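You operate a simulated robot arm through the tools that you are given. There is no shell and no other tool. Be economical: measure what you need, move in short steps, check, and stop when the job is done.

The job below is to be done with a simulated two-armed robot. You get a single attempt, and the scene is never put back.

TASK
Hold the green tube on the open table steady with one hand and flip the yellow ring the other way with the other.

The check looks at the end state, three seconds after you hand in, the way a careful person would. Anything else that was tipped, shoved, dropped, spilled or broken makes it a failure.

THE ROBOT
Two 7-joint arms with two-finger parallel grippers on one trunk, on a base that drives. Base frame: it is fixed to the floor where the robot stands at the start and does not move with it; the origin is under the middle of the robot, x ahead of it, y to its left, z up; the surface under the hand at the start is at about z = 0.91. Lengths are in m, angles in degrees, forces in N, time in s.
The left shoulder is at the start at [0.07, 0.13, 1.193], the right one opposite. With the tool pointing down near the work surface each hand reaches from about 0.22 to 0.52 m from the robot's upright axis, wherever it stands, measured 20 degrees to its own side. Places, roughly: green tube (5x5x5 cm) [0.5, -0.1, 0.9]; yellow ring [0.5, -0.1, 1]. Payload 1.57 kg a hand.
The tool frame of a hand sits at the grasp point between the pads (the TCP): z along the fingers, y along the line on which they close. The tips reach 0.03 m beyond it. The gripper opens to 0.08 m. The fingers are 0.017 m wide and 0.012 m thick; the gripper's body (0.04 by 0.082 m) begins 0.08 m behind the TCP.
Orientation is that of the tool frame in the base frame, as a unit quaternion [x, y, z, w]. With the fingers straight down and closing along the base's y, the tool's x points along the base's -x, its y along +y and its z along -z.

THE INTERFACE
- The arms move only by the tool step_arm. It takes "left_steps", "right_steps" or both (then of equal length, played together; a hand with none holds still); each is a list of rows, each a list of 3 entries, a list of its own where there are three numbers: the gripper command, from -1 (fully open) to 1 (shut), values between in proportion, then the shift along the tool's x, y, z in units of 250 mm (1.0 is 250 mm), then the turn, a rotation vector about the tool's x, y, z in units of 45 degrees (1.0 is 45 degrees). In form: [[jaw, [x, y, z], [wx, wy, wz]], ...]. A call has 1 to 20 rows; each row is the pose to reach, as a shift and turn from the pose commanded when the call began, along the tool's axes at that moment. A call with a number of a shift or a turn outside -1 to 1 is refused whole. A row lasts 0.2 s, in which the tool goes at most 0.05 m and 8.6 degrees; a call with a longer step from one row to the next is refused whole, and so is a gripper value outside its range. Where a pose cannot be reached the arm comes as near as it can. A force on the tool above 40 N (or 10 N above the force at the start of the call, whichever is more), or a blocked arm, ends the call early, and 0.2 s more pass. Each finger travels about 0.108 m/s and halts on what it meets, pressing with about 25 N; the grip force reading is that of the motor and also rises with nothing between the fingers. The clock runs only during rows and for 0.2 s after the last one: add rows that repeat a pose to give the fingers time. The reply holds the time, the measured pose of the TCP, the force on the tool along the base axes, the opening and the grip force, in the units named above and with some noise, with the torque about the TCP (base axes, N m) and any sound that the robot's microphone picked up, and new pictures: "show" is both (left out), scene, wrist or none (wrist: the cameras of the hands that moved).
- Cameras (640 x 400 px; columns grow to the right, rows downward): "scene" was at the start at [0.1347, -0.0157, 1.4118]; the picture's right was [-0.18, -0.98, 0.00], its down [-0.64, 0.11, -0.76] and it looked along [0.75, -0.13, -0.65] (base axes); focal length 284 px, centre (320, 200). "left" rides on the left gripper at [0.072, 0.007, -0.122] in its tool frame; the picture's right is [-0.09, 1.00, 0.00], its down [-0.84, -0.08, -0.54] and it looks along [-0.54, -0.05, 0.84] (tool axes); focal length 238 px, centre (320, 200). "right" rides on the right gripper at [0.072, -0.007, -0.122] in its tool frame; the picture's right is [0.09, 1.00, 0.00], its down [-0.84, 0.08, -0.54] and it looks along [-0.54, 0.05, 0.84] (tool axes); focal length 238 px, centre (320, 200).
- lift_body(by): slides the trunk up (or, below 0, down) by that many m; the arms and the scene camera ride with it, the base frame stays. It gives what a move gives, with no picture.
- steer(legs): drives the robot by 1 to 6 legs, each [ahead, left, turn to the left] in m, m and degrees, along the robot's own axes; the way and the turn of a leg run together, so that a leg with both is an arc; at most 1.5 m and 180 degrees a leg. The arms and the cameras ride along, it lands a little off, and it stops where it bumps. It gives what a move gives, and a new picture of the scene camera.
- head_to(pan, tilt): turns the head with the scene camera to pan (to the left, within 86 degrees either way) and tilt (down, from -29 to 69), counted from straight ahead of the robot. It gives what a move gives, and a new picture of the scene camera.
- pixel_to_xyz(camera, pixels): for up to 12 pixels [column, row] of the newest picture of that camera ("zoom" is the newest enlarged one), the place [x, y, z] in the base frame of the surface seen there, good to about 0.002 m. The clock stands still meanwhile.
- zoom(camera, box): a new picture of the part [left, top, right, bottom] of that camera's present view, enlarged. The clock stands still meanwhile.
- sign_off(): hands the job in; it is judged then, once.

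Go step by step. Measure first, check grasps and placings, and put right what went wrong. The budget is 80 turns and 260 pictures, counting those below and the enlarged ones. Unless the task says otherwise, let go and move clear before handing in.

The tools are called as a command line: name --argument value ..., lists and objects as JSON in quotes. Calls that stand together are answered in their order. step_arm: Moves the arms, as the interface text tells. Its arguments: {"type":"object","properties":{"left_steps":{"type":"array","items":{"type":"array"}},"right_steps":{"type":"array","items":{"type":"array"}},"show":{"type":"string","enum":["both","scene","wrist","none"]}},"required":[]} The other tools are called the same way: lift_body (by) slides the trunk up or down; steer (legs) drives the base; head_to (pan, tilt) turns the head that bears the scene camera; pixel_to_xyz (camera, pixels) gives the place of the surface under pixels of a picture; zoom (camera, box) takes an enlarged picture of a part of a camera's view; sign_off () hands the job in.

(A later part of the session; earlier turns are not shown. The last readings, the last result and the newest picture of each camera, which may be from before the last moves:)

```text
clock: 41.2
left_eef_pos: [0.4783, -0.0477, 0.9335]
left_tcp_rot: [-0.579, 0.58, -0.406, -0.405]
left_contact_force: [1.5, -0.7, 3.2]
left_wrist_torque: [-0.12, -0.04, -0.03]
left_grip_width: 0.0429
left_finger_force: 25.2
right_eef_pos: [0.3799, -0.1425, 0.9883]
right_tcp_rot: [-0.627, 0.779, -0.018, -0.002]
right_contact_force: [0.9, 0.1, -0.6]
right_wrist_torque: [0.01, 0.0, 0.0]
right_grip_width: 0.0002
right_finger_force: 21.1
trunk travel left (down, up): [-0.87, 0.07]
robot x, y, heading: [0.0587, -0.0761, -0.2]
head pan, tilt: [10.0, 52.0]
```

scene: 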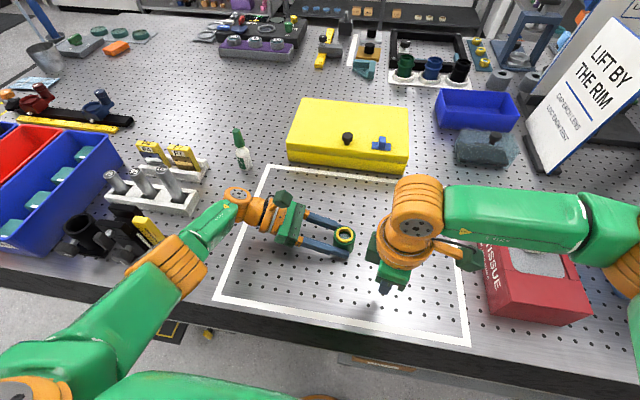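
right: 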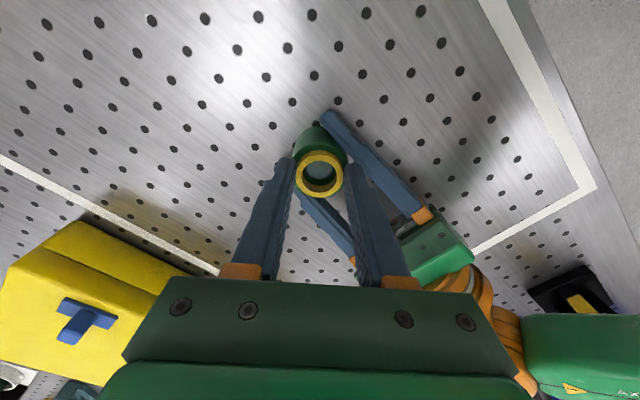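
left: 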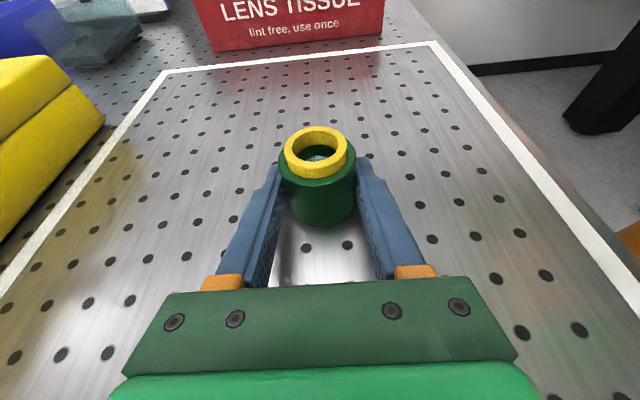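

The tube slid ~5 mm toward -y in the grip; the ring is now at (0.479,-0.065), level, with about 4 mm protrusion. So it moves axially with high friction. I'll raise the right hand clear, untwist it, and meanwhile re-seat the left grip deeper on the tube.

step_arm --right_steps '[[-1, [0, 0, -0.13], [0, 0, 0]], [-1, [0, 0, -0.26], [0, 0, 0.15]], [-1, [0, 0, -0.39], [0, 0, 0.3]], [-1, [0, 0, -0.44], [0, 0, 0.45]], [-1, [0, 0, -0.44], [0, 0, 0.6]], [-1, [0, 0, -0.44], [0, 0, 0.78]], [-1, [0, 0, -0.44], [0, 0, 0.9]], [-1, [0, 0, -0.44], [0, 0, 1]]]' --show "scene"

step_arm --left_steps '[[0.2, [0, 0, 0], [0, 0, 0]], [-0.3, [0, 0, 0], [0, 0, 0]], [-0.3, [0.005, 0, 0.025], [0, 0, 0]], [-0.3, [0.013, 0, 0.058], [0, 0, 0]], [-0.3, [0.013, 0, 0.058], [0, 0, 0]]]'

```text
clock: 43.0
left_eef_pos: [0.4786, -0.0487, 0.9327]
left_tcp_rot: [0.579, -0.579, 0.407, 0.404]
left_contact_force: [0.5, -0.1, 3.1]
left_wrist_torque: [-0.06, -0.01, -0.02]
left_grip_width: 0.0429
left_finger_force: 25.6
right_eef_pos: [0.377, -0.1369, 1.0967]
right_tcp_rot: [-0.281, 0.96, -0.018, 0.004]
right_contact_force: [0.9, 0.6, -0.2]
right_wrist_torque: [0.0, 0.01, -0.01]
right_grip_width: 0.08
right_finger_force: 0.0
trunk travel left (down, up): [-0.87, 0.07]
robot x, y, heading: [0.0592, -0.0789, -0.2]
head pan, tilt: [10.0, 52.0]
```

scene: 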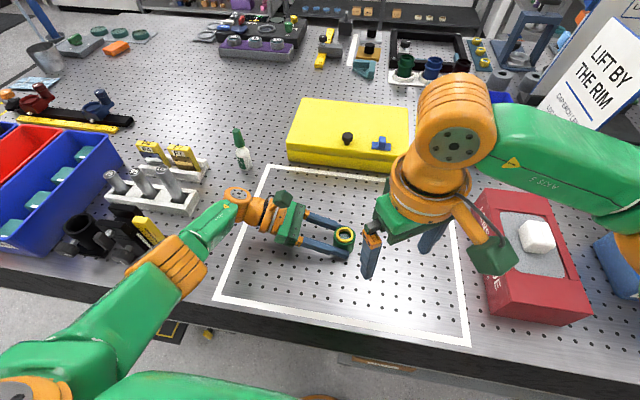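

```text
clock: 44.2
left_eef_pos: [0.4805, -0.0616, 0.929]
left_tcp_rot: [-0.579, 0.58, -0.406, -0.405]
left_contact_force: [-0.8, 0.2, 0.0]
left_wrist_torque: [-0.01, 0.03, 0.0]
left_grip_width: 0.0524
left_finger_force: 0.0
right_eef_pos: [0.3773, -0.1379, 1.0976]
right_tcp_rot: [-0.281, 0.959, -0.018, 0.005]
right_contact_force: [0.2, -1.0, 0.8]
right_wrist_torque: [-0.05, 0.02, 0.0]
right_grip_width: 0.0798
right_finger_force: 0.1
trunk travel left (down, up): [-0.87, 0.07]
robot x, y, heading: [0.0584, -0.0778, -0.1]
head pan, tilt: [10.0, 52.0]
```

scene: 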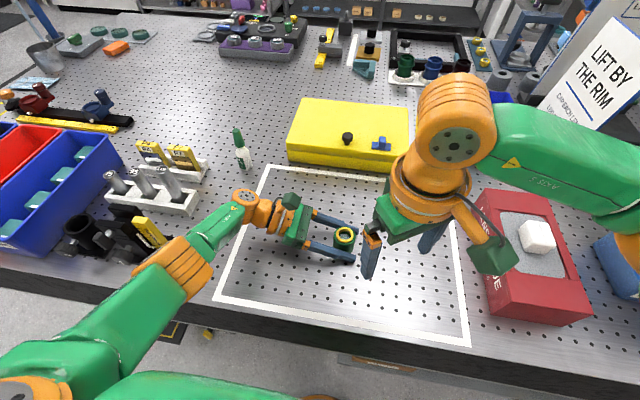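
left: 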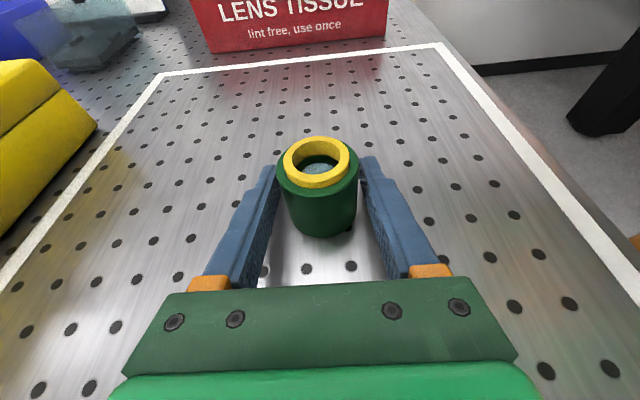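

The tube stands free between the fingers. Closing the left again and measuring tube and ring.

step_arm --left_steps '[[0.1, [0, 0, 0], [0, 0, 0]], [1, [0, 0, 0], [0, 0, 0]], [1, [0, 0, 0], [0, 0, 0]]]' --show "none"

step_arm --right_steps '[[-1, [0, 0, 0], [0, 0, 0.15]], [-1, [0, 0, 0], [0, 0, 0.3]], [-1, [0, 0, 0], [0, 0, 0.45]], [-1, [0, 0, 0], [0, 0, 0.6]], [-1, [0, 0, 0], [0, 0, 0.726]], [-1, [0, 0, 0], [0, 0, 0.726]]]' --show "none"

zoom --camera "scene" --box '[320, 212, 368, 257]'

zoom --camera "left" --box '[270, 130, 370, 205]'

pixel_to_xyz --camera "zoom" --pixels '[[310, 60], [310, 240], [145, 150], [480, 150], [200, 90], [430, 90], [180, 220], [450, 210], [90, 200], [540, 200], [310, 285]]'

```text
clock: 45.0
left_eef_pos: [0.479, -0.0623, 0.9299]
left_tcp_rot: [0.579, -0.579, 0.406, 0.404]
left_contact_force: [0.1, -0.3, 0.5]
left_wrist_torque: [0.0, 0.0, 0.02]
left_grip_width: 0.0434
left_finger_force: 24.7
right_eef_pos: [0.3765, -0.1388, 1.0973]
right_tcp_rot: [-0.282, 0.959, -0.018, 0.005]
right_contact_force: [-0.7, 0.0, -0.7]
right_wrist_torque: [0.05, -0.02, 0.0]
right_grip_width: 0.08
right_finger_force: 0.0
trunk travel left (down, up): [-0.87, 0.07]
robot x, y, heading: [0.0558, -0.0786, -0.1]
head pan, tilt: [10.0, 52.0]
```

```text
clock: 46.4
left_eef_pos: [0.4798, -0.062, 0.9304]
left_tcp_rot: [0.579, -0.579, 0.407, 0.405]
left_contact_force: [-0.3, -1.3, 0.4]
left_wrist_torque: [0.0, 0.03, 0.04]
left_grip_width: 0.0431
left_finger_force: 25.3
right_eef_pos: [0.3763, -0.136, 1.0983]
right_tcp_rot: [0.0, 1.0, -0.015, 0.01]
right_contact_force: [-0.2, 0.3, -0.3]
right_wrist_torque: [0.02, 0.01, 0.03]
right_grip_width: 0.08
right_finger_force: 0.1
trunk travel left (down, up): [-0.87, 0.07]
robot x, y, heading: [0.0611, -0.0792, 0.2]
head pan, tilt: [10.0, 52.0]
```

```text
8.89 times, centred on (344, 234) of scene
```

zoom: 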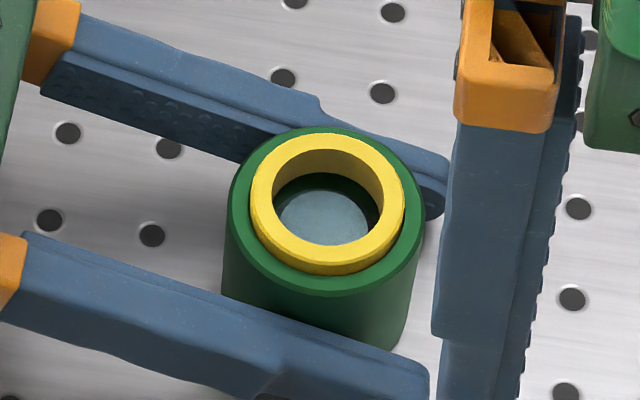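

```text
5.33 times, centred on (320, 168) of left
```

zoom: 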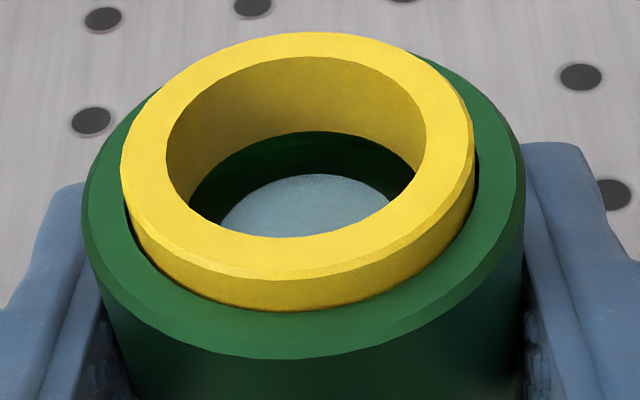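

```text
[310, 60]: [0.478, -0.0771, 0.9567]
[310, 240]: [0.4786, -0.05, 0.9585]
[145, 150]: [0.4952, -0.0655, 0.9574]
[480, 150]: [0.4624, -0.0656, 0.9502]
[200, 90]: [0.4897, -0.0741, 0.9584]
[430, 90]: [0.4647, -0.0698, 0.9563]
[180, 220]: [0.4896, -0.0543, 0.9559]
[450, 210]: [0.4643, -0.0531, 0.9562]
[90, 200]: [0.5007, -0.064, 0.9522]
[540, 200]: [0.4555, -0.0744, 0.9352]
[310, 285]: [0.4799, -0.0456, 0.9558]
```

Ring centre (0.478,-0.064), level, ~5–6 mm proud, left grip solid at 43 mm. Bringing the right hand back above it and straightening its slight tilt, then yawing it 45° clockwise so I can twist counter-clockwise over a long range.

step_arm --right_steps '[[-1, [-0.08, 0.058, 0.0], [-0.01, 0.006, 0]], [-1, [-0.16, 0.116, 0.03], [-0.02, 0.012, 0]], [-1, [-0.24, 0.174, 0.08], [-0.03, 0.018, 0]], [-1, [-0.32, 0.23, 0.14], [-0.038, 0.0255, 0]], [-1, [-0.407, 0.288, 0.2], [-0.038, 0.0255, 0]], [-1, [-0.407, 0.288, 0.2], [-0.038, 0.0255, 0]]]' --show "none"

step_arm --right_steps '[[-1, [0, 0, 0], [0, 0, 0.15]], [-1, [0, 0, 0], [0, 0, 0.3]], [-1, [0, 0, 0], [0, 0, 0.45]], [-1, [0, 0, 0], [0, 0, 0.6]], [-1, [0, 0, 0], [0, 0, 0.75]], [-1, [0, 0, 0], [0, 0, 0.88]], [-1, [0, 0, 0], [0, 0, 1]], [-1, [0, 0, 0], [0, 0, 1]]]'

```text
clock: 47.8
left_eef_pos: [0.4785, -0.0633, 0.9313]
left_tcp_rot: [0.58, -0.579, 0.407, 0.404]
left_contact_force: [0.2, 0.5, 1.1]
left_wrist_torque: [0.05, -0.01, 0.03]
left_grip_width: 0.043
left_finger_force: 25.0
right_eef_pos: [0.4801, -0.0665, 1.0471]
right_tcp_rot: [-0.001, 1.0, 0.0, 0.0]
right_contact_force: [-0.6, 0.2, -0.5]
right_wrist_torque: [0.04, 0.02, 0.0]
right_grip_width: 0.08
right_finger_force: 0.1
trunk travel left (down, up): [-0.87, 0.07]
robot x, y, heading: [0.0615, -0.0798, 0.0]
head pan, tilt: [10.0, 52.0]
```

```text
clock: 49.6
left_eef_pos: [0.4805, -0.0624, 0.9313]
left_tcp_rot: [0.58, -0.578, 0.407, 0.404]
left_contact_force: [-0.1, 1.0, -0.1]
left_wrist_torque: [0.0, 0.0, -0.03]
left_grip_width: 0.0436
left_finger_force: 25.1
right_eef_pos: [0.4796, -0.0676, 1.0481]
right_tcp_rot: [0.382, 0.924, -0.001, 0.0]
right_contact_force: [-0.3, -0.2, 0.8]
right_wrist_torque: [-0.01, -0.01, -0.04]
right_grip_width: 0.08
right_finger_force: 0.1
trunk travel left (down, up): [-0.87, 0.07]
robot x, y, heading: [0.0592, -0.0779, -0.1]
head pan, tilt: [10.0, 52.0]
```

scene: 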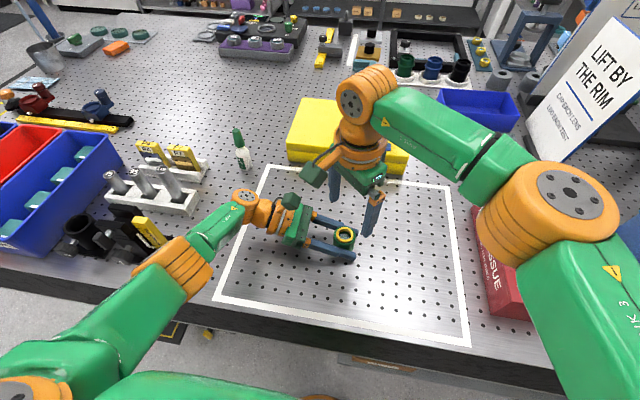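
right: 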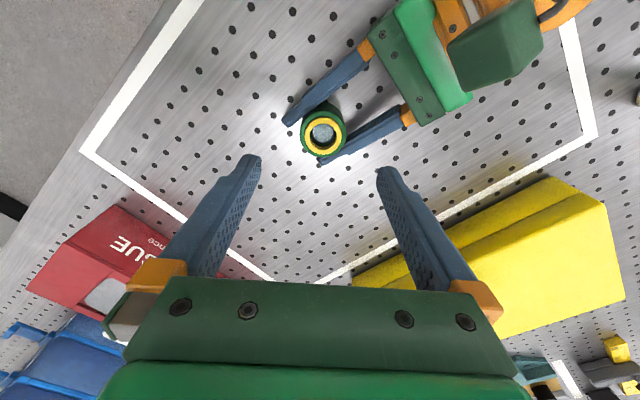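

Yaw is at -45°. Lowering with the jaw half-closed (46 mm) to clear the left fingers, correcting 4 mm toward the ring; pausing just above it.

step_arm --right_steps '[[-0.15, [0.005, 0.002, 0.05], [0, 0, 0]], [-0.15, [0.01, 0.004, 0.12], [0, 0, 0]], [-0.15, [0.0145, 0.006, 0.18], [0, 0, 0]], [-0.15, [0.0145, 0.006, 0.18], [0, 0, 0]]]' --show "none"

zoom --camera "right" --box '[250, 100, 390, 205]'

pixel_to_xyz --camera "zoom" --pixels '[[320, 200], [320, 150], [320, 300], [250, 220], [390, 220]]'

zoom --camera "left" --box '[240, 70, 400, 190]'

```text
clock: 50.6
left_eef_pos: [0.4793, -0.063, 0.9299]
left_tcp_rot: [0.579, -0.579, 0.406, 0.404]
left_contact_force: [-0.1, 0.5, 0.6]
left_wrist_torque: [0.0, 0.02, 0.01]
left_grip_width: 0.0434
left_finger_force: 24.3
right_eef_pos: [0.48, -0.0631, 1.0044]
right_tcp_rot: [0.382, 0.924, -0.001, 0.0]
right_contact_force: [0.5, -0.1, -0.1]
right_wrist_torque: [0.03, -0.01, 0.03]
right_grip_width: 0.0464
right_finger_force: 0.0
trunk travel left (down, up): [-0.87, 0.07]
robot x, y, heading: [0.056, -0.0779, -0.0]
head pan, tilt: [10.0, 52.0]
```

```text
3.81 times, centred on (320, 152) of right
```

zoom: 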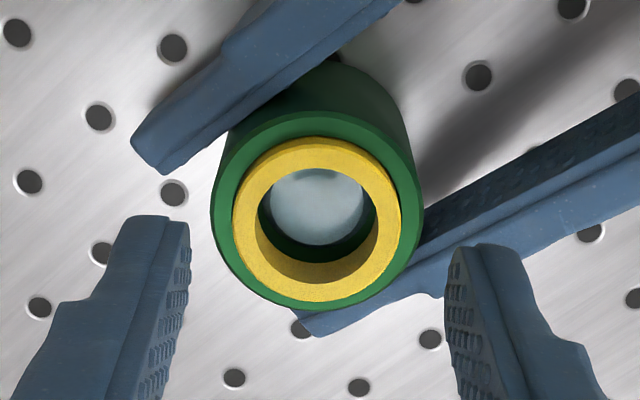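

```text
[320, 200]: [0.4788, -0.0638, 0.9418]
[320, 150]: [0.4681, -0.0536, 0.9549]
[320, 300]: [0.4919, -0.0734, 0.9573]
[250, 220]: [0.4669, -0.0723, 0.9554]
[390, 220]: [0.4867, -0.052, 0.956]
```

```text
3.33 times, centred on (320, 130) of left
```

zoom: 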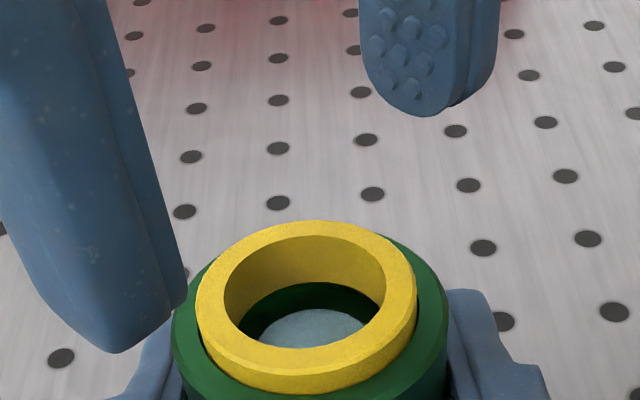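

Centred well. Descending the last 21 mm and closing on the ring.

step_arm --right_steps '[[-0.15, [0.003, -0.003, 0.04], [0, 0, 0]], [-0.15, [0.003, -0.003, 0.07], [0, 0, 0]], [-0.15, [0.003, -0.003, 0.085], [0, 0, 0]], [-0.15, [0.003, -0.003, 0.085], [0, 0, 0]], [0.1, [0.003, -0.003, 0.085], [0, 0, 0]], [1, [0.003, -0.003, 0.085], [0, 0, 0]], [1, [0.003, -0.003, 0.085], [0, 0, 0]]]' --show "none"

```text
clock: 52.2
left_eef_pos: [0.4787, -0.0634, 0.9305]
left_tcp_rot: [0.579, -0.579, 0.406, 0.405]
left_contact_force: [-7.2, -7.4, -5.2]
left_wrist_torque: [0.23, -0.14, -0.08]
left_grip_width: 0.0431
left_finger_force: 24.6
right_eef_pos: [0.4773, -0.062, 0.982]
right_tcp_rot: [0.382, 0.924, 0.001, 0.0]
right_contact_force: [8.3, 7.3, 8.3]
right_wrist_torque: [0.17, -0.31, 0.07]
right_grip_width: 0.0323
right_finger_force: 24.8
trunk travel left (down, up): [-0.87, 0.07]
robot x, y, heading: [0.06, -0.0763, -0.1]
head pan, tilt: [10.0, 52.0]
```

Gripped (32.3 mm). I'll null the ~11 N push along the closing line, then twist 45° counter-clockwise with a small rise.

step_arm --right_steps '[[1, [0, 0.004, -0.002], [0, 0, 0]], [1, [0, 0.005, -0.003], [0, 0, 0]], [1, [0, 0.005, -0.003], [0, 0, 0]]]' --show "none"

step_arm --right_steps '[[1, [0, 0, 0], [0, 0, -0.15]], [1, [0, 0, -0.002], [0, 0, -0.3]], [1, [0, 0, -0.003], [0, 0, -0.45]], [1, [0, 0, -0.004], [0, 0, -0.6]], [1, [0, 0, -0.005], [0, 0, -0.75]]]' --show "none"

zoom --camera "left" --box '[240, 70, 400, 190]'

```text
clock: 53.0
left_eef_pos: [0.4796, -0.064, 0.9302]
left_tcp_rot: [-0.578, 0.58, -0.406, -0.406]
left_contact_force: [-7.5, -3.3, 0.9]
left_wrist_torque: [0.19, -0.06, -0.07]
left_grip_width: 0.0432
left_finger_force: 24.7
right_eef_pos: [0.477, -0.063, 0.9835]
right_tcp_rot: [0.382, 0.924, 0.0, 0.0]
right_contact_force: [7.4, 4.2, -1.0]
right_wrist_torque: [0.06, -0.35, 0.1]
right_grip_width: 0.0324
right_finger_force: 25.4
trunk travel left (down, up): [-0.87, 0.07]
robot x, y, heading: [0.0576, -0.0768, -0.1]
head pan, tilt: [10.0, 52.0]
```

```text
clock: 54.2
left_eef_pos: [0.4797, -0.0616, 0.9307]
left_tcp_rot: [0.58, -0.579, 0.407, 0.404]
left_contact_force: [3.9, 5.3, 1.2]
left_wrist_torque: [-0.22, -0.05, 0.35]
left_grip_width: 0.0429
left_finger_force: 24.8
right_eef_pos: [0.4793, -0.0633, 0.9823]
right_tcp_rot: [0.097, 0.995, -0.001, -0.001]
right_contact_force: [-4.2, -5.9, -0.9]
right_wrist_torque: [-0.09, 0.3, -0.38]
right_grip_width: 0.0322
right_finger_force: 24.5
trunk travel left (down, up): [-0.87, 0.07]
robot x, y, heading: [0.0624, -0.0792, -0.1]
head pan, tilt: [10.0, 52.0]
```

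```text
3.33 times, centred on (320, 130) of left
```

zoom: 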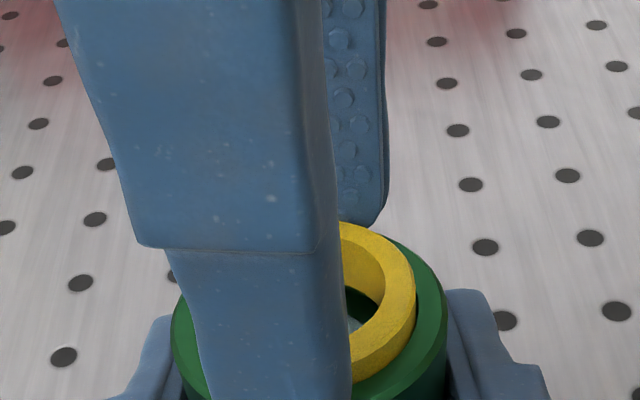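

Twist torque is 0.38 N m while axial force stays near zero, so twisting makes it yield axially. Continuing: 35° more twist with 2.5 mm of rise.

step_arm --right_steps '[[1, [0, 0, -0.002], [0, 0, -0.15]], [1, [0, 0, -0.004], [0, 0, -0.3]], [1, [0, 0, -0.007], [0, 0, -0.45]], [1, [0, 0, -0.01], [0, 0, -0.6]], [1, [0, 0, -0.012], [0, 0, -0.75]]]' --show "none"

zoom --camera "left" --box '[240, 70, 400, 190]'

zoom --camera "right" --box '[250, 110, 390, 215]'

pixel_to_xyz --camera "zoom" --pixels '[[320, 150], [320, 160], [320, 170], [320, 300], [320, 310], [320, 120], [320, 110]]'

```text
clock: 55.4
left_eef_pos: [0.4786, -0.0637, 0.9306]
left_tcp_rot: [-0.579, 0.579, -0.406, -0.405]
left_contact_force: [0.5, -1.2, 3.3]
left_wrist_torque: [0.08, 0.04, 0.3]
left_grip_width: 0.043
left_finger_force: 25.7
right_eef_pos: [0.4782, -0.0632, 0.9863]
right_tcp_rot: [-0.197, 0.98, 0.0, -0.001]
right_contact_force: [0.4, 0.5, -3.6]
right_wrist_torque: [0.05, -0.02, -0.26]
right_grip_width: 0.0325
right_finger_force: 24.3
trunk travel left (down, up): [-0.87, 0.07]
robot x, y, heading: [0.0586, -0.0789, -0.0]
head pan, tilt: [10.0, 52.0]
```

```text
3.33 times, centred on (320, 130) of left
```

zoom: 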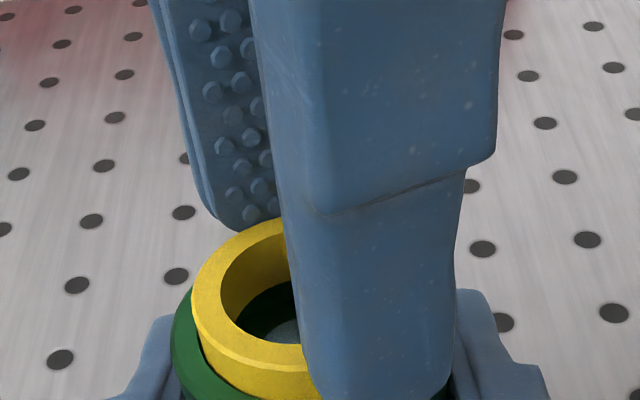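

```text
3.81 times, centred on (320, 162) of right
```

zoom: 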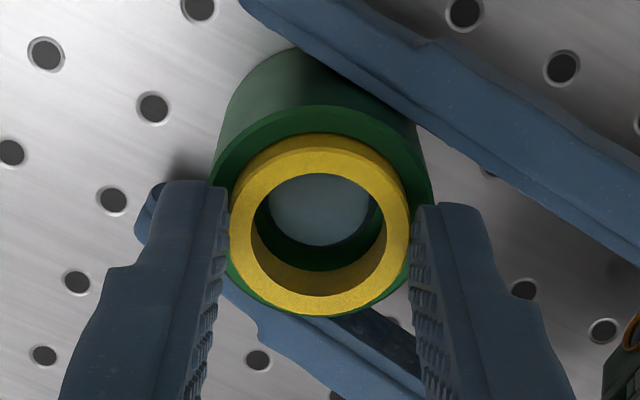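

```text
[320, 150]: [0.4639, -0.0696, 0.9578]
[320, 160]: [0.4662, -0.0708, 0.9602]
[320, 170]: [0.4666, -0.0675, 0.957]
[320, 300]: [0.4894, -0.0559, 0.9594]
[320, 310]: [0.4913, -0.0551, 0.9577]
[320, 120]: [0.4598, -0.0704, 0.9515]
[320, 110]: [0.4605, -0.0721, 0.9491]
```

Ring top is now ~0.959 with the rim at 0.9505, so it is coming out (~8 mm proud). Reversing the twist while rising shows if it's friction rather than thread.

step_arm --right_steps '[[1, [0, 0, -0.001], [0, 0, 0.15]], [1, [0, 0, -0.003], [0, 0, 0.3]], [1, [0, 0, -0.006], [0, 0, 0.45]], [1, [0, 0, -0.009], [0, 0, 0.6]], [1, [0, 0, -0.012], [0, 0, 0.75]], [1, [0, 0, -0.014], [0, 0, 0.9]]]' --show "none"

zoom --camera "right" --box '[250, 110, 390, 215]'

pixel_to_xyz --camera "zoom" --pixels '[[320, 150], [320, 160], [320, 170], [320, 300], [320, 310], [320, 120], [320, 110], [265, 130], [375, 130]]'

zoom --camera "left" --box '[240, 70, 400, 190]'

```text
clock: 56.8
left_eef_pos: [0.4787, -0.0619, 0.9293]
left_tcp_rot: [0.58, -0.579, 0.406, 0.405]
left_contact_force: [-0.8, 0.1, -0.4]
left_wrist_torque: [-0.02, 0.03, -0.01]
left_grip_width: 0.0431
left_finger_force: 24.9
right_eef_pos: [0.4779, -0.0607, 0.9906]
right_tcp_rot: [0.157, 0.988, 0.0, 0.0]
right_contact_force: [0.5, -0.2, -0.5]
right_wrist_torque: [0.01, -0.02, 0.02]
right_grip_width: 0.0
right_finger_force: 21.4
trunk travel left (down, up): [-0.87, 0.07]
robot x, y, heading: [0.0625, -0.0785, 0.1]
head pan, tilt: [10.0, 52.0]
```

```text
3.81 times, centred on (320, 162) of right
```

zoom: 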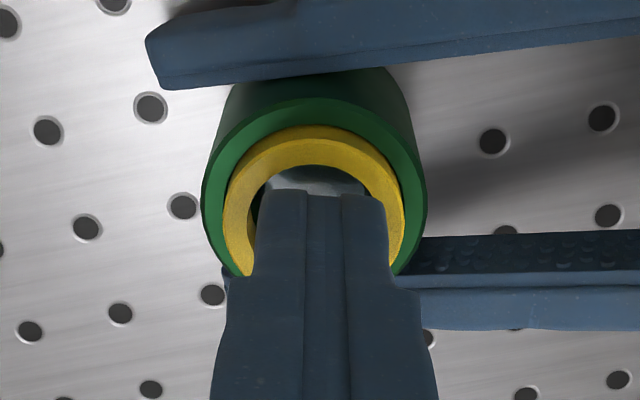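

```text
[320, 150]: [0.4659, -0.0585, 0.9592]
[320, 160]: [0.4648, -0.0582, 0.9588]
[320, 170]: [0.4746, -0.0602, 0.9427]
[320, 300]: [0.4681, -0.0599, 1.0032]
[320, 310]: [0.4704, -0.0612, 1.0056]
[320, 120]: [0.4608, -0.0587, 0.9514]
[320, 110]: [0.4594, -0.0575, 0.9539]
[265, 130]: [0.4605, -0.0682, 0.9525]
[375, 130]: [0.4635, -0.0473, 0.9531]
```

```text
3.33 times, centred on (320, 130) of left
```

zoom: 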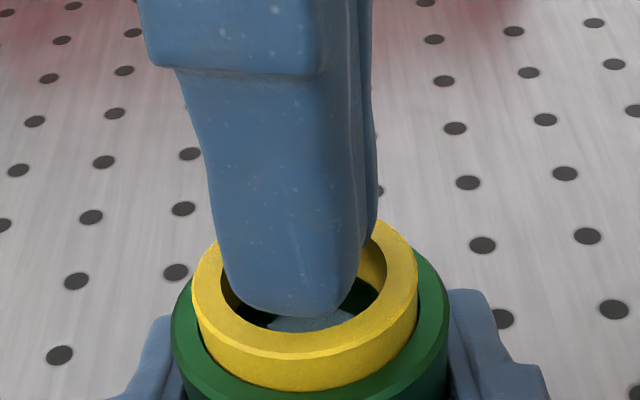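

The jaws slipped up off the ring and closed above it; the ring stayed in. I'll lift clear and take the same left-camera zoom as at clock 45 to compare ring height exactly.

step_arm --right_steps '[[1, [0, 0, -0.08], [0, 0, 0]], [0, [0, 0, -0.2], [0, 0, 0]], [-0.15, [0, 0, -0.2], [0, 0, 0]]]' --show "none"

zoom --camera "left" --box '[270, 130, 370, 205]'

zoom --camera "scene" --box '[320, 212, 368, 257]'

```text
clock: 57.6
left_eef_pos: [0.478, -0.0631, 0.9295]
left_tcp_rot: [0.579, -0.578, 0.407, 0.405]
left_contact_force: [-0.7, -0.2, 0.4]
left_wrist_torque: [0.01, -0.03, -0.01]
left_grip_width: 0.0432
left_finger_force: 24.6
right_eef_pos: [0.4771, -0.0623, 1.0419]
right_tcp_rot: [0.156, 0.988, 0.0, 0.0]
right_contact_force: [1.0, 0.1, 0.4]
right_wrist_torque: [0.01, -0.03, 0.0]
right_grip_width: 0.0461
right_finger_force: 0.1
trunk travel left (down, up): [-0.87, 0.07]
robot x, y, heading: [0.0569, -0.0826, 0.0]
head pan, tilt: [10.0, 52.0]
```

```text
5.33 times, centred on (320, 168) of left
```

zoom: 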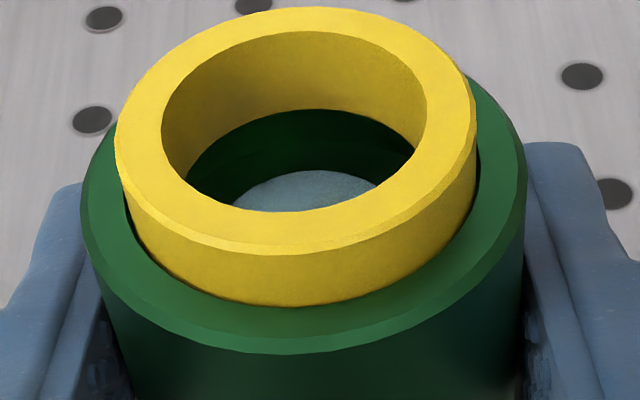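

```text
8.89 times, centred on (344, 234) of scene
```

zoom: 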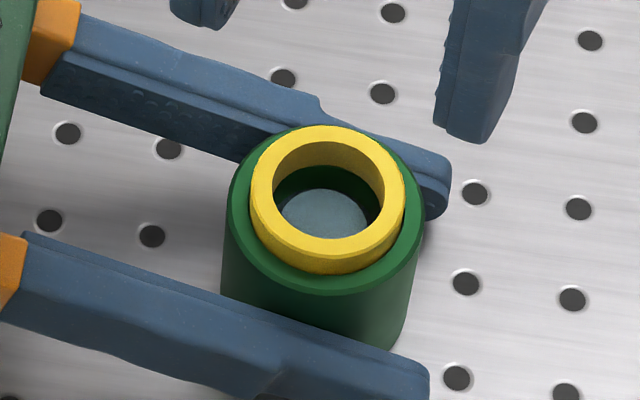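

Compared with clock 45 the ring clearly rose (its top edge moved from row 33 to row 8), about 2 mm. Twist-and-pull works, so I'll regrip low at -45° and repeat.

step_arm --right_steps '[[-0.15, [-0.004, 0.007, 0.06], [0, 0, 0.15]], [-0.15, [-0.004, 0.007, 0.12], [0, 0, 0.3]], [-0.15, [-0.004, 0.007, 0.18], [0, 0, 0.45]], [-0.15, [-0.004, 0.007, 0.22], [0, 0, 0.6]], [-0.15, [-0.004, 0.007, 0.237], [0, 0, 0.6]], [-0.15, [-0.004, 0.007, 0.237], [0, 0, 0.6]], [0.1, [-0.004, 0.007, 0.237], [0, 0, 0.6]], [1, [-0.004, 0.007, 0.237], [0, 0, 0.6]], [1, [-0.004, 0.007, 0.237], [0, 0, 0.6]]]' --show "none"

step_arm --right_steps '[[1, [0, 0, -0.001], [0, 0, -0.167]], [1, [0, 0, -0.002], [0, 0, -0.333]], [1, [0, 0, -0.0035], [0, 0, -0.5]], [1, [0, 0, -0.005], [0, 0, -0.667]], [1, [0, 0, -0.007], [0, 0, -0.833]], [1, [0, 0, -0.009], [0, 0, -1]]]' --show "none"

zoom --camera "left" --box '[270, 130, 370, 205]'

```text
clock: 59.6
left_eef_pos: [0.4808, -0.0621, 0.9304]
left_tcp_rot: [0.581, -0.578, 0.407, 0.403]
left_contact_force: [12.5, 11.2, -12.3]
left_wrist_torque: [-0.21, 0.25, 0.08]
left_grip_width: 0.0431
left_finger_force: 24.7
right_eef_pos: [0.4792, -0.0618, 0.9826]
right_tcp_rot: [0.383, 0.924, -0.002, -0.001]
right_contact_force: [-12.1, -10.1, 14.8]
right_wrist_torque: [-0.34, 0.35, -0.1]
right_grip_width: 0.0321
right_finger_force: 24.4
trunk travel left (down, up): [-0.87, 0.07]
robot x, y, heading: [0.061, -0.0804, -0.2]
head pan, tilt: [10.0, 52.0]
```

```text
clock: 61.0
left_eef_pos: [0.4787, -0.0626, 0.9305]
left_tcp_rot: [-0.579, 0.579, -0.407, -0.405]
left_contact_force: [5.9, 1.8, 6.3]
left_wrist_torque: [-0.01, -0.01, 0.25]
left_grip_width: 0.0435
left_finger_force: 25.2
right_eef_pos: [0.4797, -0.0598, 0.9826]
right_tcp_rot: [-0.002, 1.0, 0.001, -0.001]
right_contact_force: [-6.0, -2.4, -5.5]
right_wrist_torque: [-0.04, 0.32, -0.35]
right_grip_width: 0.0322
right_finger_force: 25.0
trunk travel left (down, up): [-0.87, 0.07]
robot x, y, heading: [0.0587, -0.0772, -0.1]
head pan, tilt: [10.0, 52.0]
```

```text
5.33 times, centred on (320, 168) of left
```

zoom: 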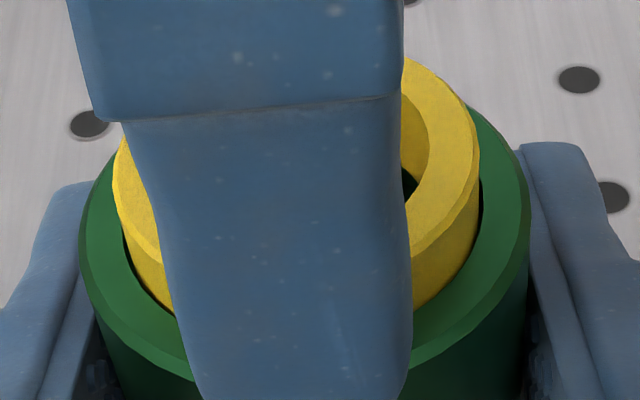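

Axial pull is ~5 N with 0.35 N m twist; continuing the twist to +38° with about 3 mm rise, also easing -0.7 mm in x.

step_arm --right_steps '[[1, [0.002, 0, -0.002], [0, 0, -0.167]], [1, [0.003, 0, -0.005], [0, 0, -0.333]], [1, [0.003, 0, -0.008], [0, 0, -0.5]], [1, [0.003, 0, -0.011], [0, 0, -0.667]], [1, [0.003, 0, -0.014], [0, 0, -0.8]]]' --show "none"

zoom --camera "left" --box '[270, 130, 370, 205]'

```text
clock: 62.2
left_eef_pos: [0.4795, -0.0635, 0.9292]
left_tcp_rot: [-0.579, 0.579, -0.406, -0.405]
left_contact_force: [0.7, -2.8, 9.9]
left_wrist_torque: [-0.04, 0.04, 0.19]
left_grip_width: 0.0429
left_finger_force: 25.0
right_eef_pos: [0.4784, -0.0614, 0.9866]
right_tcp_rot: [-0.309, 0.951, 0.0, -0.001]
right_contact_force: [-1.1, 1.4, -9.3]
right_wrist_torque: [0.14, 0.01, -0.16]
right_grip_width: 0.0323
right_finger_force: 25.2
trunk travel left (down, up): [-0.87, 0.07]
robot x, y, heading: [0.0616, -0.0775, 0.0]
head pan, tilt: [10.0, 52.0]
```

```text
5.33 times, centred on (320, 168) of left
```

zoom: 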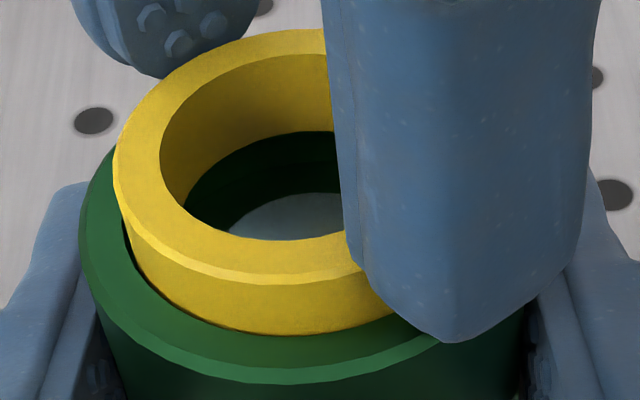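

The wall height didn't grow this time (fingers slid up); looking back, the rise came during the clockwise turn. I'll regrip low here at +36° and twist clockwise with a rise instead.

step_arm --right_steps '[[0.0, [0, 0, 0], [0, 0, 0]], [-0.1, [0, 0, 0.008], [0, 0, 0]], [-0.1, [0, 0, 0.016], [0, 0, 0]], [-0.1, [0, 0, 0.016], [0, 0, 0]], [1, [0, 0, 0.016], [0, 0, 0]], [1, [0, 0, 0.016], [0, 0, 0]], [1, [0, 0, 0.014], [0, 0, 0]]]' --show "none"

zoom --camera "left" --box '[270, 130, 370, 205]'

step_arm --right_steps '[[1, [0, 0, -0.001], [0, 0, 0.167]], [1, [0, 0, -0.002], [0, 0, 0.333]], [1, [0, 0, -0.003], [0, 0, 0.5]], [1, [0, 0, -0.004], [0, 0, 0.667]], [1, [0, 0, -0.005], [0, 0, 0.833]], [1, [0, 0, -0.006], [0, 0, 1]]]' --show "none"

zoom --camera "left" --box '[270, 130, 370, 205]'

```text
clock: 63.8
left_eef_pos: [0.4795, -0.063, 0.9302]
left_tcp_rot: [-0.578, 0.579, -0.407, -0.406]
left_contact_force: [-2.0, -6.1, 3.4]
left_wrist_torque: [0.32, -0.13, -0.01]
left_grip_width: 0.0433
left_finger_force: 25.2
right_eef_pos: [0.4793, -0.0606, 0.9821]
right_tcp_rot: [-0.309, 0.951, 0.0, 0.0]
right_contact_force: [1.4, 5.3, -3.3]
right_wrist_torque: [-0.07, -0.02, 0.01]
right_grip_width: 0.0325
right_finger_force: 24.4
trunk travel left (down, up): [-0.87, 0.07]
robot x, y, heading: [0.0606, -0.0765, -0.0]
head pan, tilt: [10.0, 52.0]
```

```text
5.33 times, centred on (320, 168) of left
```

zoom: 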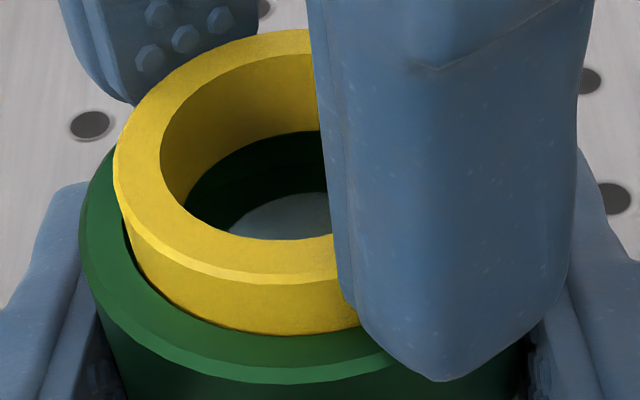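

```text
clock: 65.2
left_eef_pos: [0.4794, -0.0632, 0.9301]
left_tcp_rot: [-0.579, 0.579, -0.406, -0.405]
left_contact_force: [-1.5, 1.7, 2.9]
left_wrist_torque: [-0.07, -0.07, -0.37]
left_grip_width: 0.0428
left_finger_force: 25.0
right_eef_pos: [0.4798, -0.0608, 0.9835]
right_tcp_rot: [0.079, 0.997, -0.002, -0.001]
right_contact_force: [0.6, -2.5, -3.1]
right_wrist_torque: [-0.11, 0.02, 0.41]
right_grip_width: 0.0325
right_finger_force: 25.0
trunk travel left (down, up): [-0.87, 0.07]
robot x, y, heading: [0.0597, -0.078, -0.1]
head pan, tilt: [10.0, 52.0]
```

```text
5.33 times, centred on (320, 168) of left
```

zoom: 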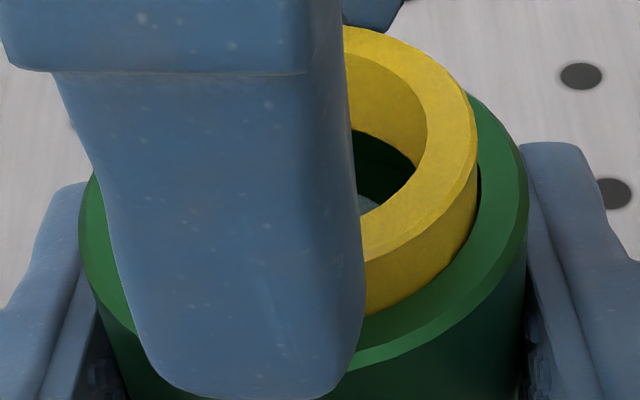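

Torque 0.41 N m; continuing clockwise to about -50° with ~3 mm more rise, then checking.

step_arm --right_steps '[[1, [0, 0, -0.002], [0, 0, 0.167]], [1, [0, 0, -0.004], [0, 0, 0.333]], [1, [0, 0, -0.006], [0, 0, 0.5]], [1, [0, 0, -0.009], [0, 0, 0.667]], [1, [0, 0, -0.012], [0, 0, 0.833]]]' --show "none"

zoom --camera "left" --box '[270, 130, 370, 205]'

```text
clock: 66.4
left_eef_pos: [0.4803, -0.0636, 0.9295]
left_tcp_rot: [-0.579, 0.579, -0.406, -0.405]
left_contact_force: [-2.5, -3.7, 8.2]
left_wrist_torque: [0.07, -0.04, -0.19]
left_grip_width: 0.0431
left_finger_force: 25.1
right_eef_pos: [0.4802, -0.0609, 0.9878]
right_tcp_rot: [0.395, 0.918, -0.001, 0.0]
right_contact_force: [2.1, 4.3, -7.9]
right_wrist_torque: [0.17, -0.04, 0.2]
right_grip_width: 0.0324
right_finger_force: 25.0
trunk travel left (down, up): [-0.87, 0.07]
robot x, y, heading: [0.0629, -0.0774, -0.2]
head pan, tilt: [10.0, 52.0]
```

```text
5.33 times, centred on (320, 168) of left
```

zoom: 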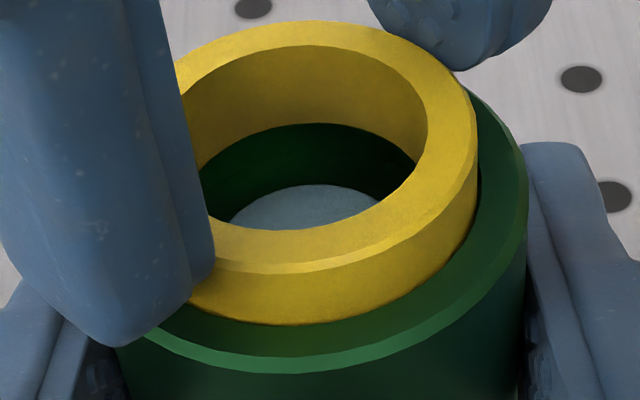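

The ring doesn't budge past ~6.5 mm in either twist direction. It did slide down to 4 mm when pushed, and there it turned with only 0.03 N m, so this looks like a push-and-turn (bayonet) fit. I'll regrip, push down 2 mm and then twist counter-clockwise while down.

step_arm --right_steps '[[0.0, [0, 0, 0], [0, 0, 0]], [-0.1, [0, 0, 0.006], [0, 0, 0]], [-0.1, [0, 0, 0.012], [0, 0, 0]], [1, [0, 0, 0.012], [0, 0, 0]], [1, [0, 0, 0.012], [0, 0, 0]], [1, [0, 0, 0.016], [0, 0, 0]], [1, [0, 0, 0.02], [0, 0, 0]], [1, [0, 0, 0.022], [0, 0, 0]]]' --show "none"

zoom --camera "left" --box '[270, 130, 370, 205]'

```text
clock: 68.2
left_eef_pos: [0.4803, -0.0634, 0.9291]
left_tcp_rot: [0.58, -0.579, 0.407, 0.404]
left_contact_force: [-0.6, -5.5, -5.0]
left_wrist_torque: [0.12, 0.09, 0.04]
left_grip_width: 0.0431
left_finger_force: 24.4
right_eef_pos: [0.4797, -0.0603, 0.9827]
right_tcp_rot: [0.395, 0.919, 0.0, -0.001]
right_contact_force: [-0.4, 5.2, 5.0]
right_wrist_torque: [0.1, -0.08, -0.01]
right_grip_width: 0.0325
right_finger_force: 24.6
trunk travel left (down, up): [-0.87, 0.07]
robot x, y, heading: [0.0584, -0.079, -0.1]
head pan, tilt: [10.0, 52.0]
```

```text
5.33 times, centred on (320, 168) of left
```

zoom: 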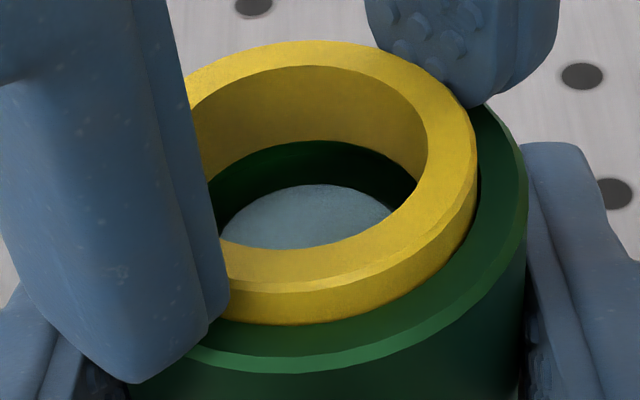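

Pushing down moved the ring easily (wall 53→34 px at ~5 N), so it slides but is stopped on the way up. Now twisting counter-clockwise while down, watching torque.

step_arm --right_steps '[[1, [0, 0, 0], [0, 0, -0.167]], [1, [0, 0, 0], [0, 0, -0.333]], [1, [0, 0, 0], [0, 0, -0.5]]]' --show "none"

step_arm --right_steps '[[1, [0, 0, 0], [0, 0, -0.167]], [1, [0, 0, 0], [0, 0, -0.333]], [1, [0, 0, 0], [0, 0, -0.5]]]' --show "none"

step_arm --right_steps '[[1, [0, 0, 0], [0, 0, -0.167]], [1, [0, 0, 0], [0, 0, -0.333]], [1, [0, 0, 0], [0, 0, -0.5]]]' --show "none"

zoom --camera "left" --box '[270, 130, 370, 205]'

```text
clock: 69.0
left_eef_pos: [0.4804, -0.0626, 0.9293]
left_tcp_rot: [0.58, -0.578, 0.407, 0.404]
left_contact_force: [6.6, 5.8, -2.7]
left_wrist_torque: [-0.2, -0.01, 0.27]
left_grip_width: 0.0433
left_finger_force: 24.5
right_eef_pos: [0.4778, -0.0622, 0.9829]
right_tcp_rot: [0.207, 0.978, -0.002, -0.002]
right_contact_force: [-5.1, -6.5, 3.8]
right_wrist_torque: [-0.11, 0.26, -0.3]
right_grip_width: 0.0322
right_finger_force: 24.8
trunk travel left (down, up): [-0.87, 0.07]
robot x, y, heading: [0.0633, -0.0767, -0.2]
head pan, tilt: [10.0, 52.0]
```

```text
clock: 69.8
left_eef_pos: [0.4789, -0.0627, 0.9299]
left_tcp_rot: [-0.579, 0.579, -0.407, -0.404]
left_contact_force: [7.4, 4.7, 0.9]
left_wrist_torque: [-0.03, 0.01, 0.3]
left_grip_width: 0.0433
left_finger_force: 24.8
right_eef_pos: [0.4776, -0.0621, 0.9825]
right_tcp_rot: [0.011, 1.0, 0.0, 0.0]
right_contact_force: [-5.4, -5.9, 6.9]
right_wrist_torque: [-0.26, 0.23, -0.28]
right_grip_width: 0.0325
right_finger_force: 25.1
trunk travel left (down, up): [-0.87, 0.07]
robot x, y, heading: [0.0643, -0.0765, 0.1]
head pan, tilt: [10.0, 52.0]
```

```text
clock: 70.6
left_eef_pos: [0.4783, -0.0637, 0.9297]
left_tcp_rot: [0.579, -0.579, 0.407, 0.404]
left_contact_force: [-0.4, 1.2, 3.7]
left_wrist_torque: [0.01, 0.14, 0.32]
left_grip_width: 0.0433
left_finger_force: 24.5
right_eef_pos: [0.4769, -0.0614, 0.982]
right_tcp_rot: [-0.184, 0.983, 0.0, 0.0]
right_contact_force: [-0.1, -1.4, 1.0]
right_wrist_torque: [-0.08, -0.08, -0.36]
right_grip_width: 0.0323
right_finger_force: 25.3
trunk travel left (down, up): [-0.87, 0.07]
robot x, y, heading: [0.0586, -0.078, 0.2]
head pan, tilt: [10.0, 52.0]
```

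```text
5.33 times, centred on (320, 168) of left
```

zoom: 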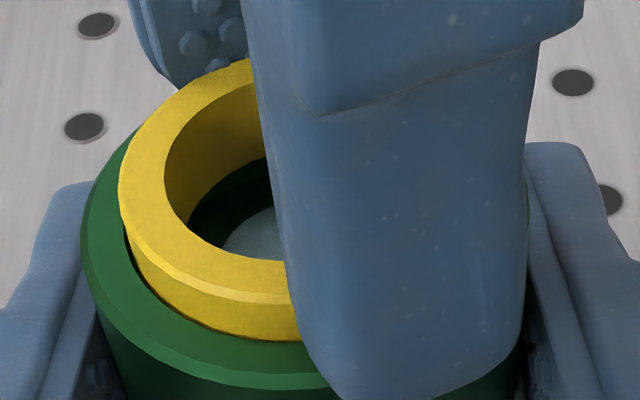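

Torque stays around 0.3 N m the whole way. I'll hold still for a moment: if it decays, the ring really turns with drag rather than slipping.

step_arm --right_steps '[[1, [0, 0, 0], [0, 0, 0]], [1, [0, 0, 0], [0, 0, 0]], [1, [0, 0, 0], [0, 0, 0]]]' --show "none"

step_arm --right_steps '[[1, [0, 0, -0.004], [0, 0, 0]], [1, [0, 0, -0.008], [0, 0, 0]], [1, [0, 0, -0.01], [0, 0, 0]], [1, [0, 0, -0.01], [0, 0, 0]]]' --show "none"

zoom --camera "left" --box '[270, 130, 370, 205]'

```text
clock: 71.4
left_eef_pos: [0.4787, -0.0633, 0.9304]
left_tcp_rot: [-0.579, 0.579, -0.407, -0.405]
left_contact_force: [-5.8, 1.0, 8.3]
left_wrist_torque: [-0.11, -0.03, 0.05]
left_grip_width: 0.0431
left_finger_force: 25.0
right_eef_pos: [0.4774, -0.0619, 0.982]
right_tcp_rot: [-0.183, 0.983, 0.0, 0.0]
right_contact_force: [4.4, -1.3, -4.4]
right_wrist_torque: [0.04, -0.11, -0.03]
right_grip_width: 0.0321
right_finger_force: 24.6
trunk travel left (down, up): [-0.87, 0.07]
robot x, y, heading: [0.0563, -0.0764, 0.3]
head pan, tilt: [10.0, 52.0]
```

```text
clock: 72.4
left_eef_pos: [0.4805, -0.0639, 0.9312]
left_tcp_rot: [-0.579, 0.579, -0.407, -0.405]
left_contact_force: [-6.6, -4.0, 19.4]
left_wrist_torque: [0.12, 0.08, 0.1]
left_grip_width: 0.0431
left_finger_force: 25.3
right_eef_pos: [0.4782, -0.0622, 0.9844]
right_tcp_rot: [-0.183, 0.983, 0.0, -0.001]
right_contact_force: [5.7, 4.5, -19.8]
right_wrist_torque: [0.11, -0.37, -0.07]
right_grip_width: 0.0325
right_finger_force: 24.6
trunk travel left (down, up): [-0.87, 0.07]
robot x, y, heading: [0.0613, -0.0778, 0.0]
head pan, tilt: [10.0, 52.0]
```

```text
5.33 times, centred on (320, 168) of left
```

zoom: 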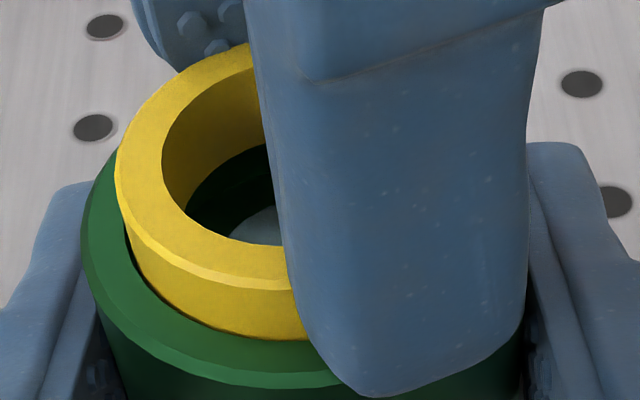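

Torque decayed to 0.03 on holding, so motion is drag-like. A 2.5 mm pull gives 20 N and the ring rose some; I'll hold the pull for 2 s and see if it creeps out.

step_arm --right_steps '[[1, [0, 0, 0], [0, 0, 0]], [1, [0, 0, 0], [0, 0, 0]], [1, [0, 0, 0], [0, 0, 0]], [1, [0, 0, 0], [0, 0, 0]], [1, [0, 0, 0], [0, 0, 0]], [1, [0, 0, 0], [0, 0, 0]], [1, [0, 0, 0], [0, 0, 0]], [1, [0, 0, 0], [0, 0, 0]], [1, [0, 0, 0], [0, 0, 0]], [1, [0, 0, 0], [0, 0, 0]]]' --show "none"

zoom --camera "left" --box '[270, 130, 370, 205]'

pixel_to_xyz --camera "zoom" --pixels '[[140, 160], [200, 245], [250, 270], [180, 90], [110, 290], [160, 340], [240, 370], [130, 310]]'

```text
clock: 74.6
left_eef_pos: [0.4802, -0.0629, 0.9304]
left_tcp_rot: [0.58, -0.579, 0.406, 0.404]
left_contact_force: [4.2, -8.5, 10.7]
left_wrist_torque: [0.16, 0.05, 0.08]
left_grip_width: 0.0432
left_finger_force: 25.6
right_eef_pos: [0.478, -0.0613, 0.9858]
right_tcp_rot: [-0.183, 0.983, 0.0, 0.0]
right_contact_force: [-3.2, 7.8, -8.4]
right_wrist_torque: [0.31, 0.16, -0.04]
right_grip_width: 0.0323
right_finger_force: 24.9
trunk travel left (down, up): [-0.87, 0.07]
robot x, y, heading: [0.0609, -0.0777, -0.2]
head pan, tilt: [10.0, 52.0]
```

```text
5.33 times, centred on (320, 168) of left
```

zoom: 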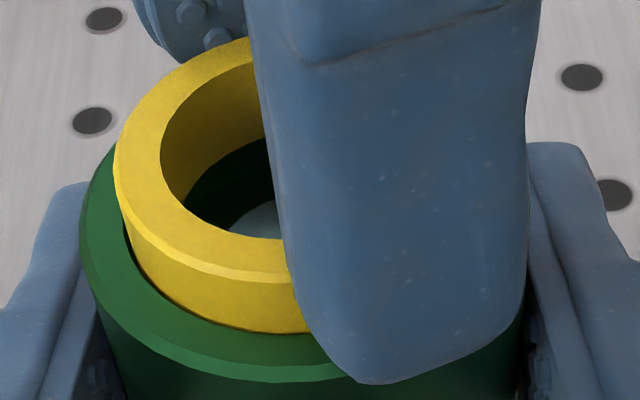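

```text
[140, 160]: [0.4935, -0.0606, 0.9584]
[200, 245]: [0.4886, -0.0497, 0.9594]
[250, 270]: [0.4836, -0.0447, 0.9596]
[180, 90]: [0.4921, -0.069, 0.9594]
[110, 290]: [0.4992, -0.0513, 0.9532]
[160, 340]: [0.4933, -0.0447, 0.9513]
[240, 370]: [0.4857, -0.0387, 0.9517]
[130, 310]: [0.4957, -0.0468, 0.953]
```

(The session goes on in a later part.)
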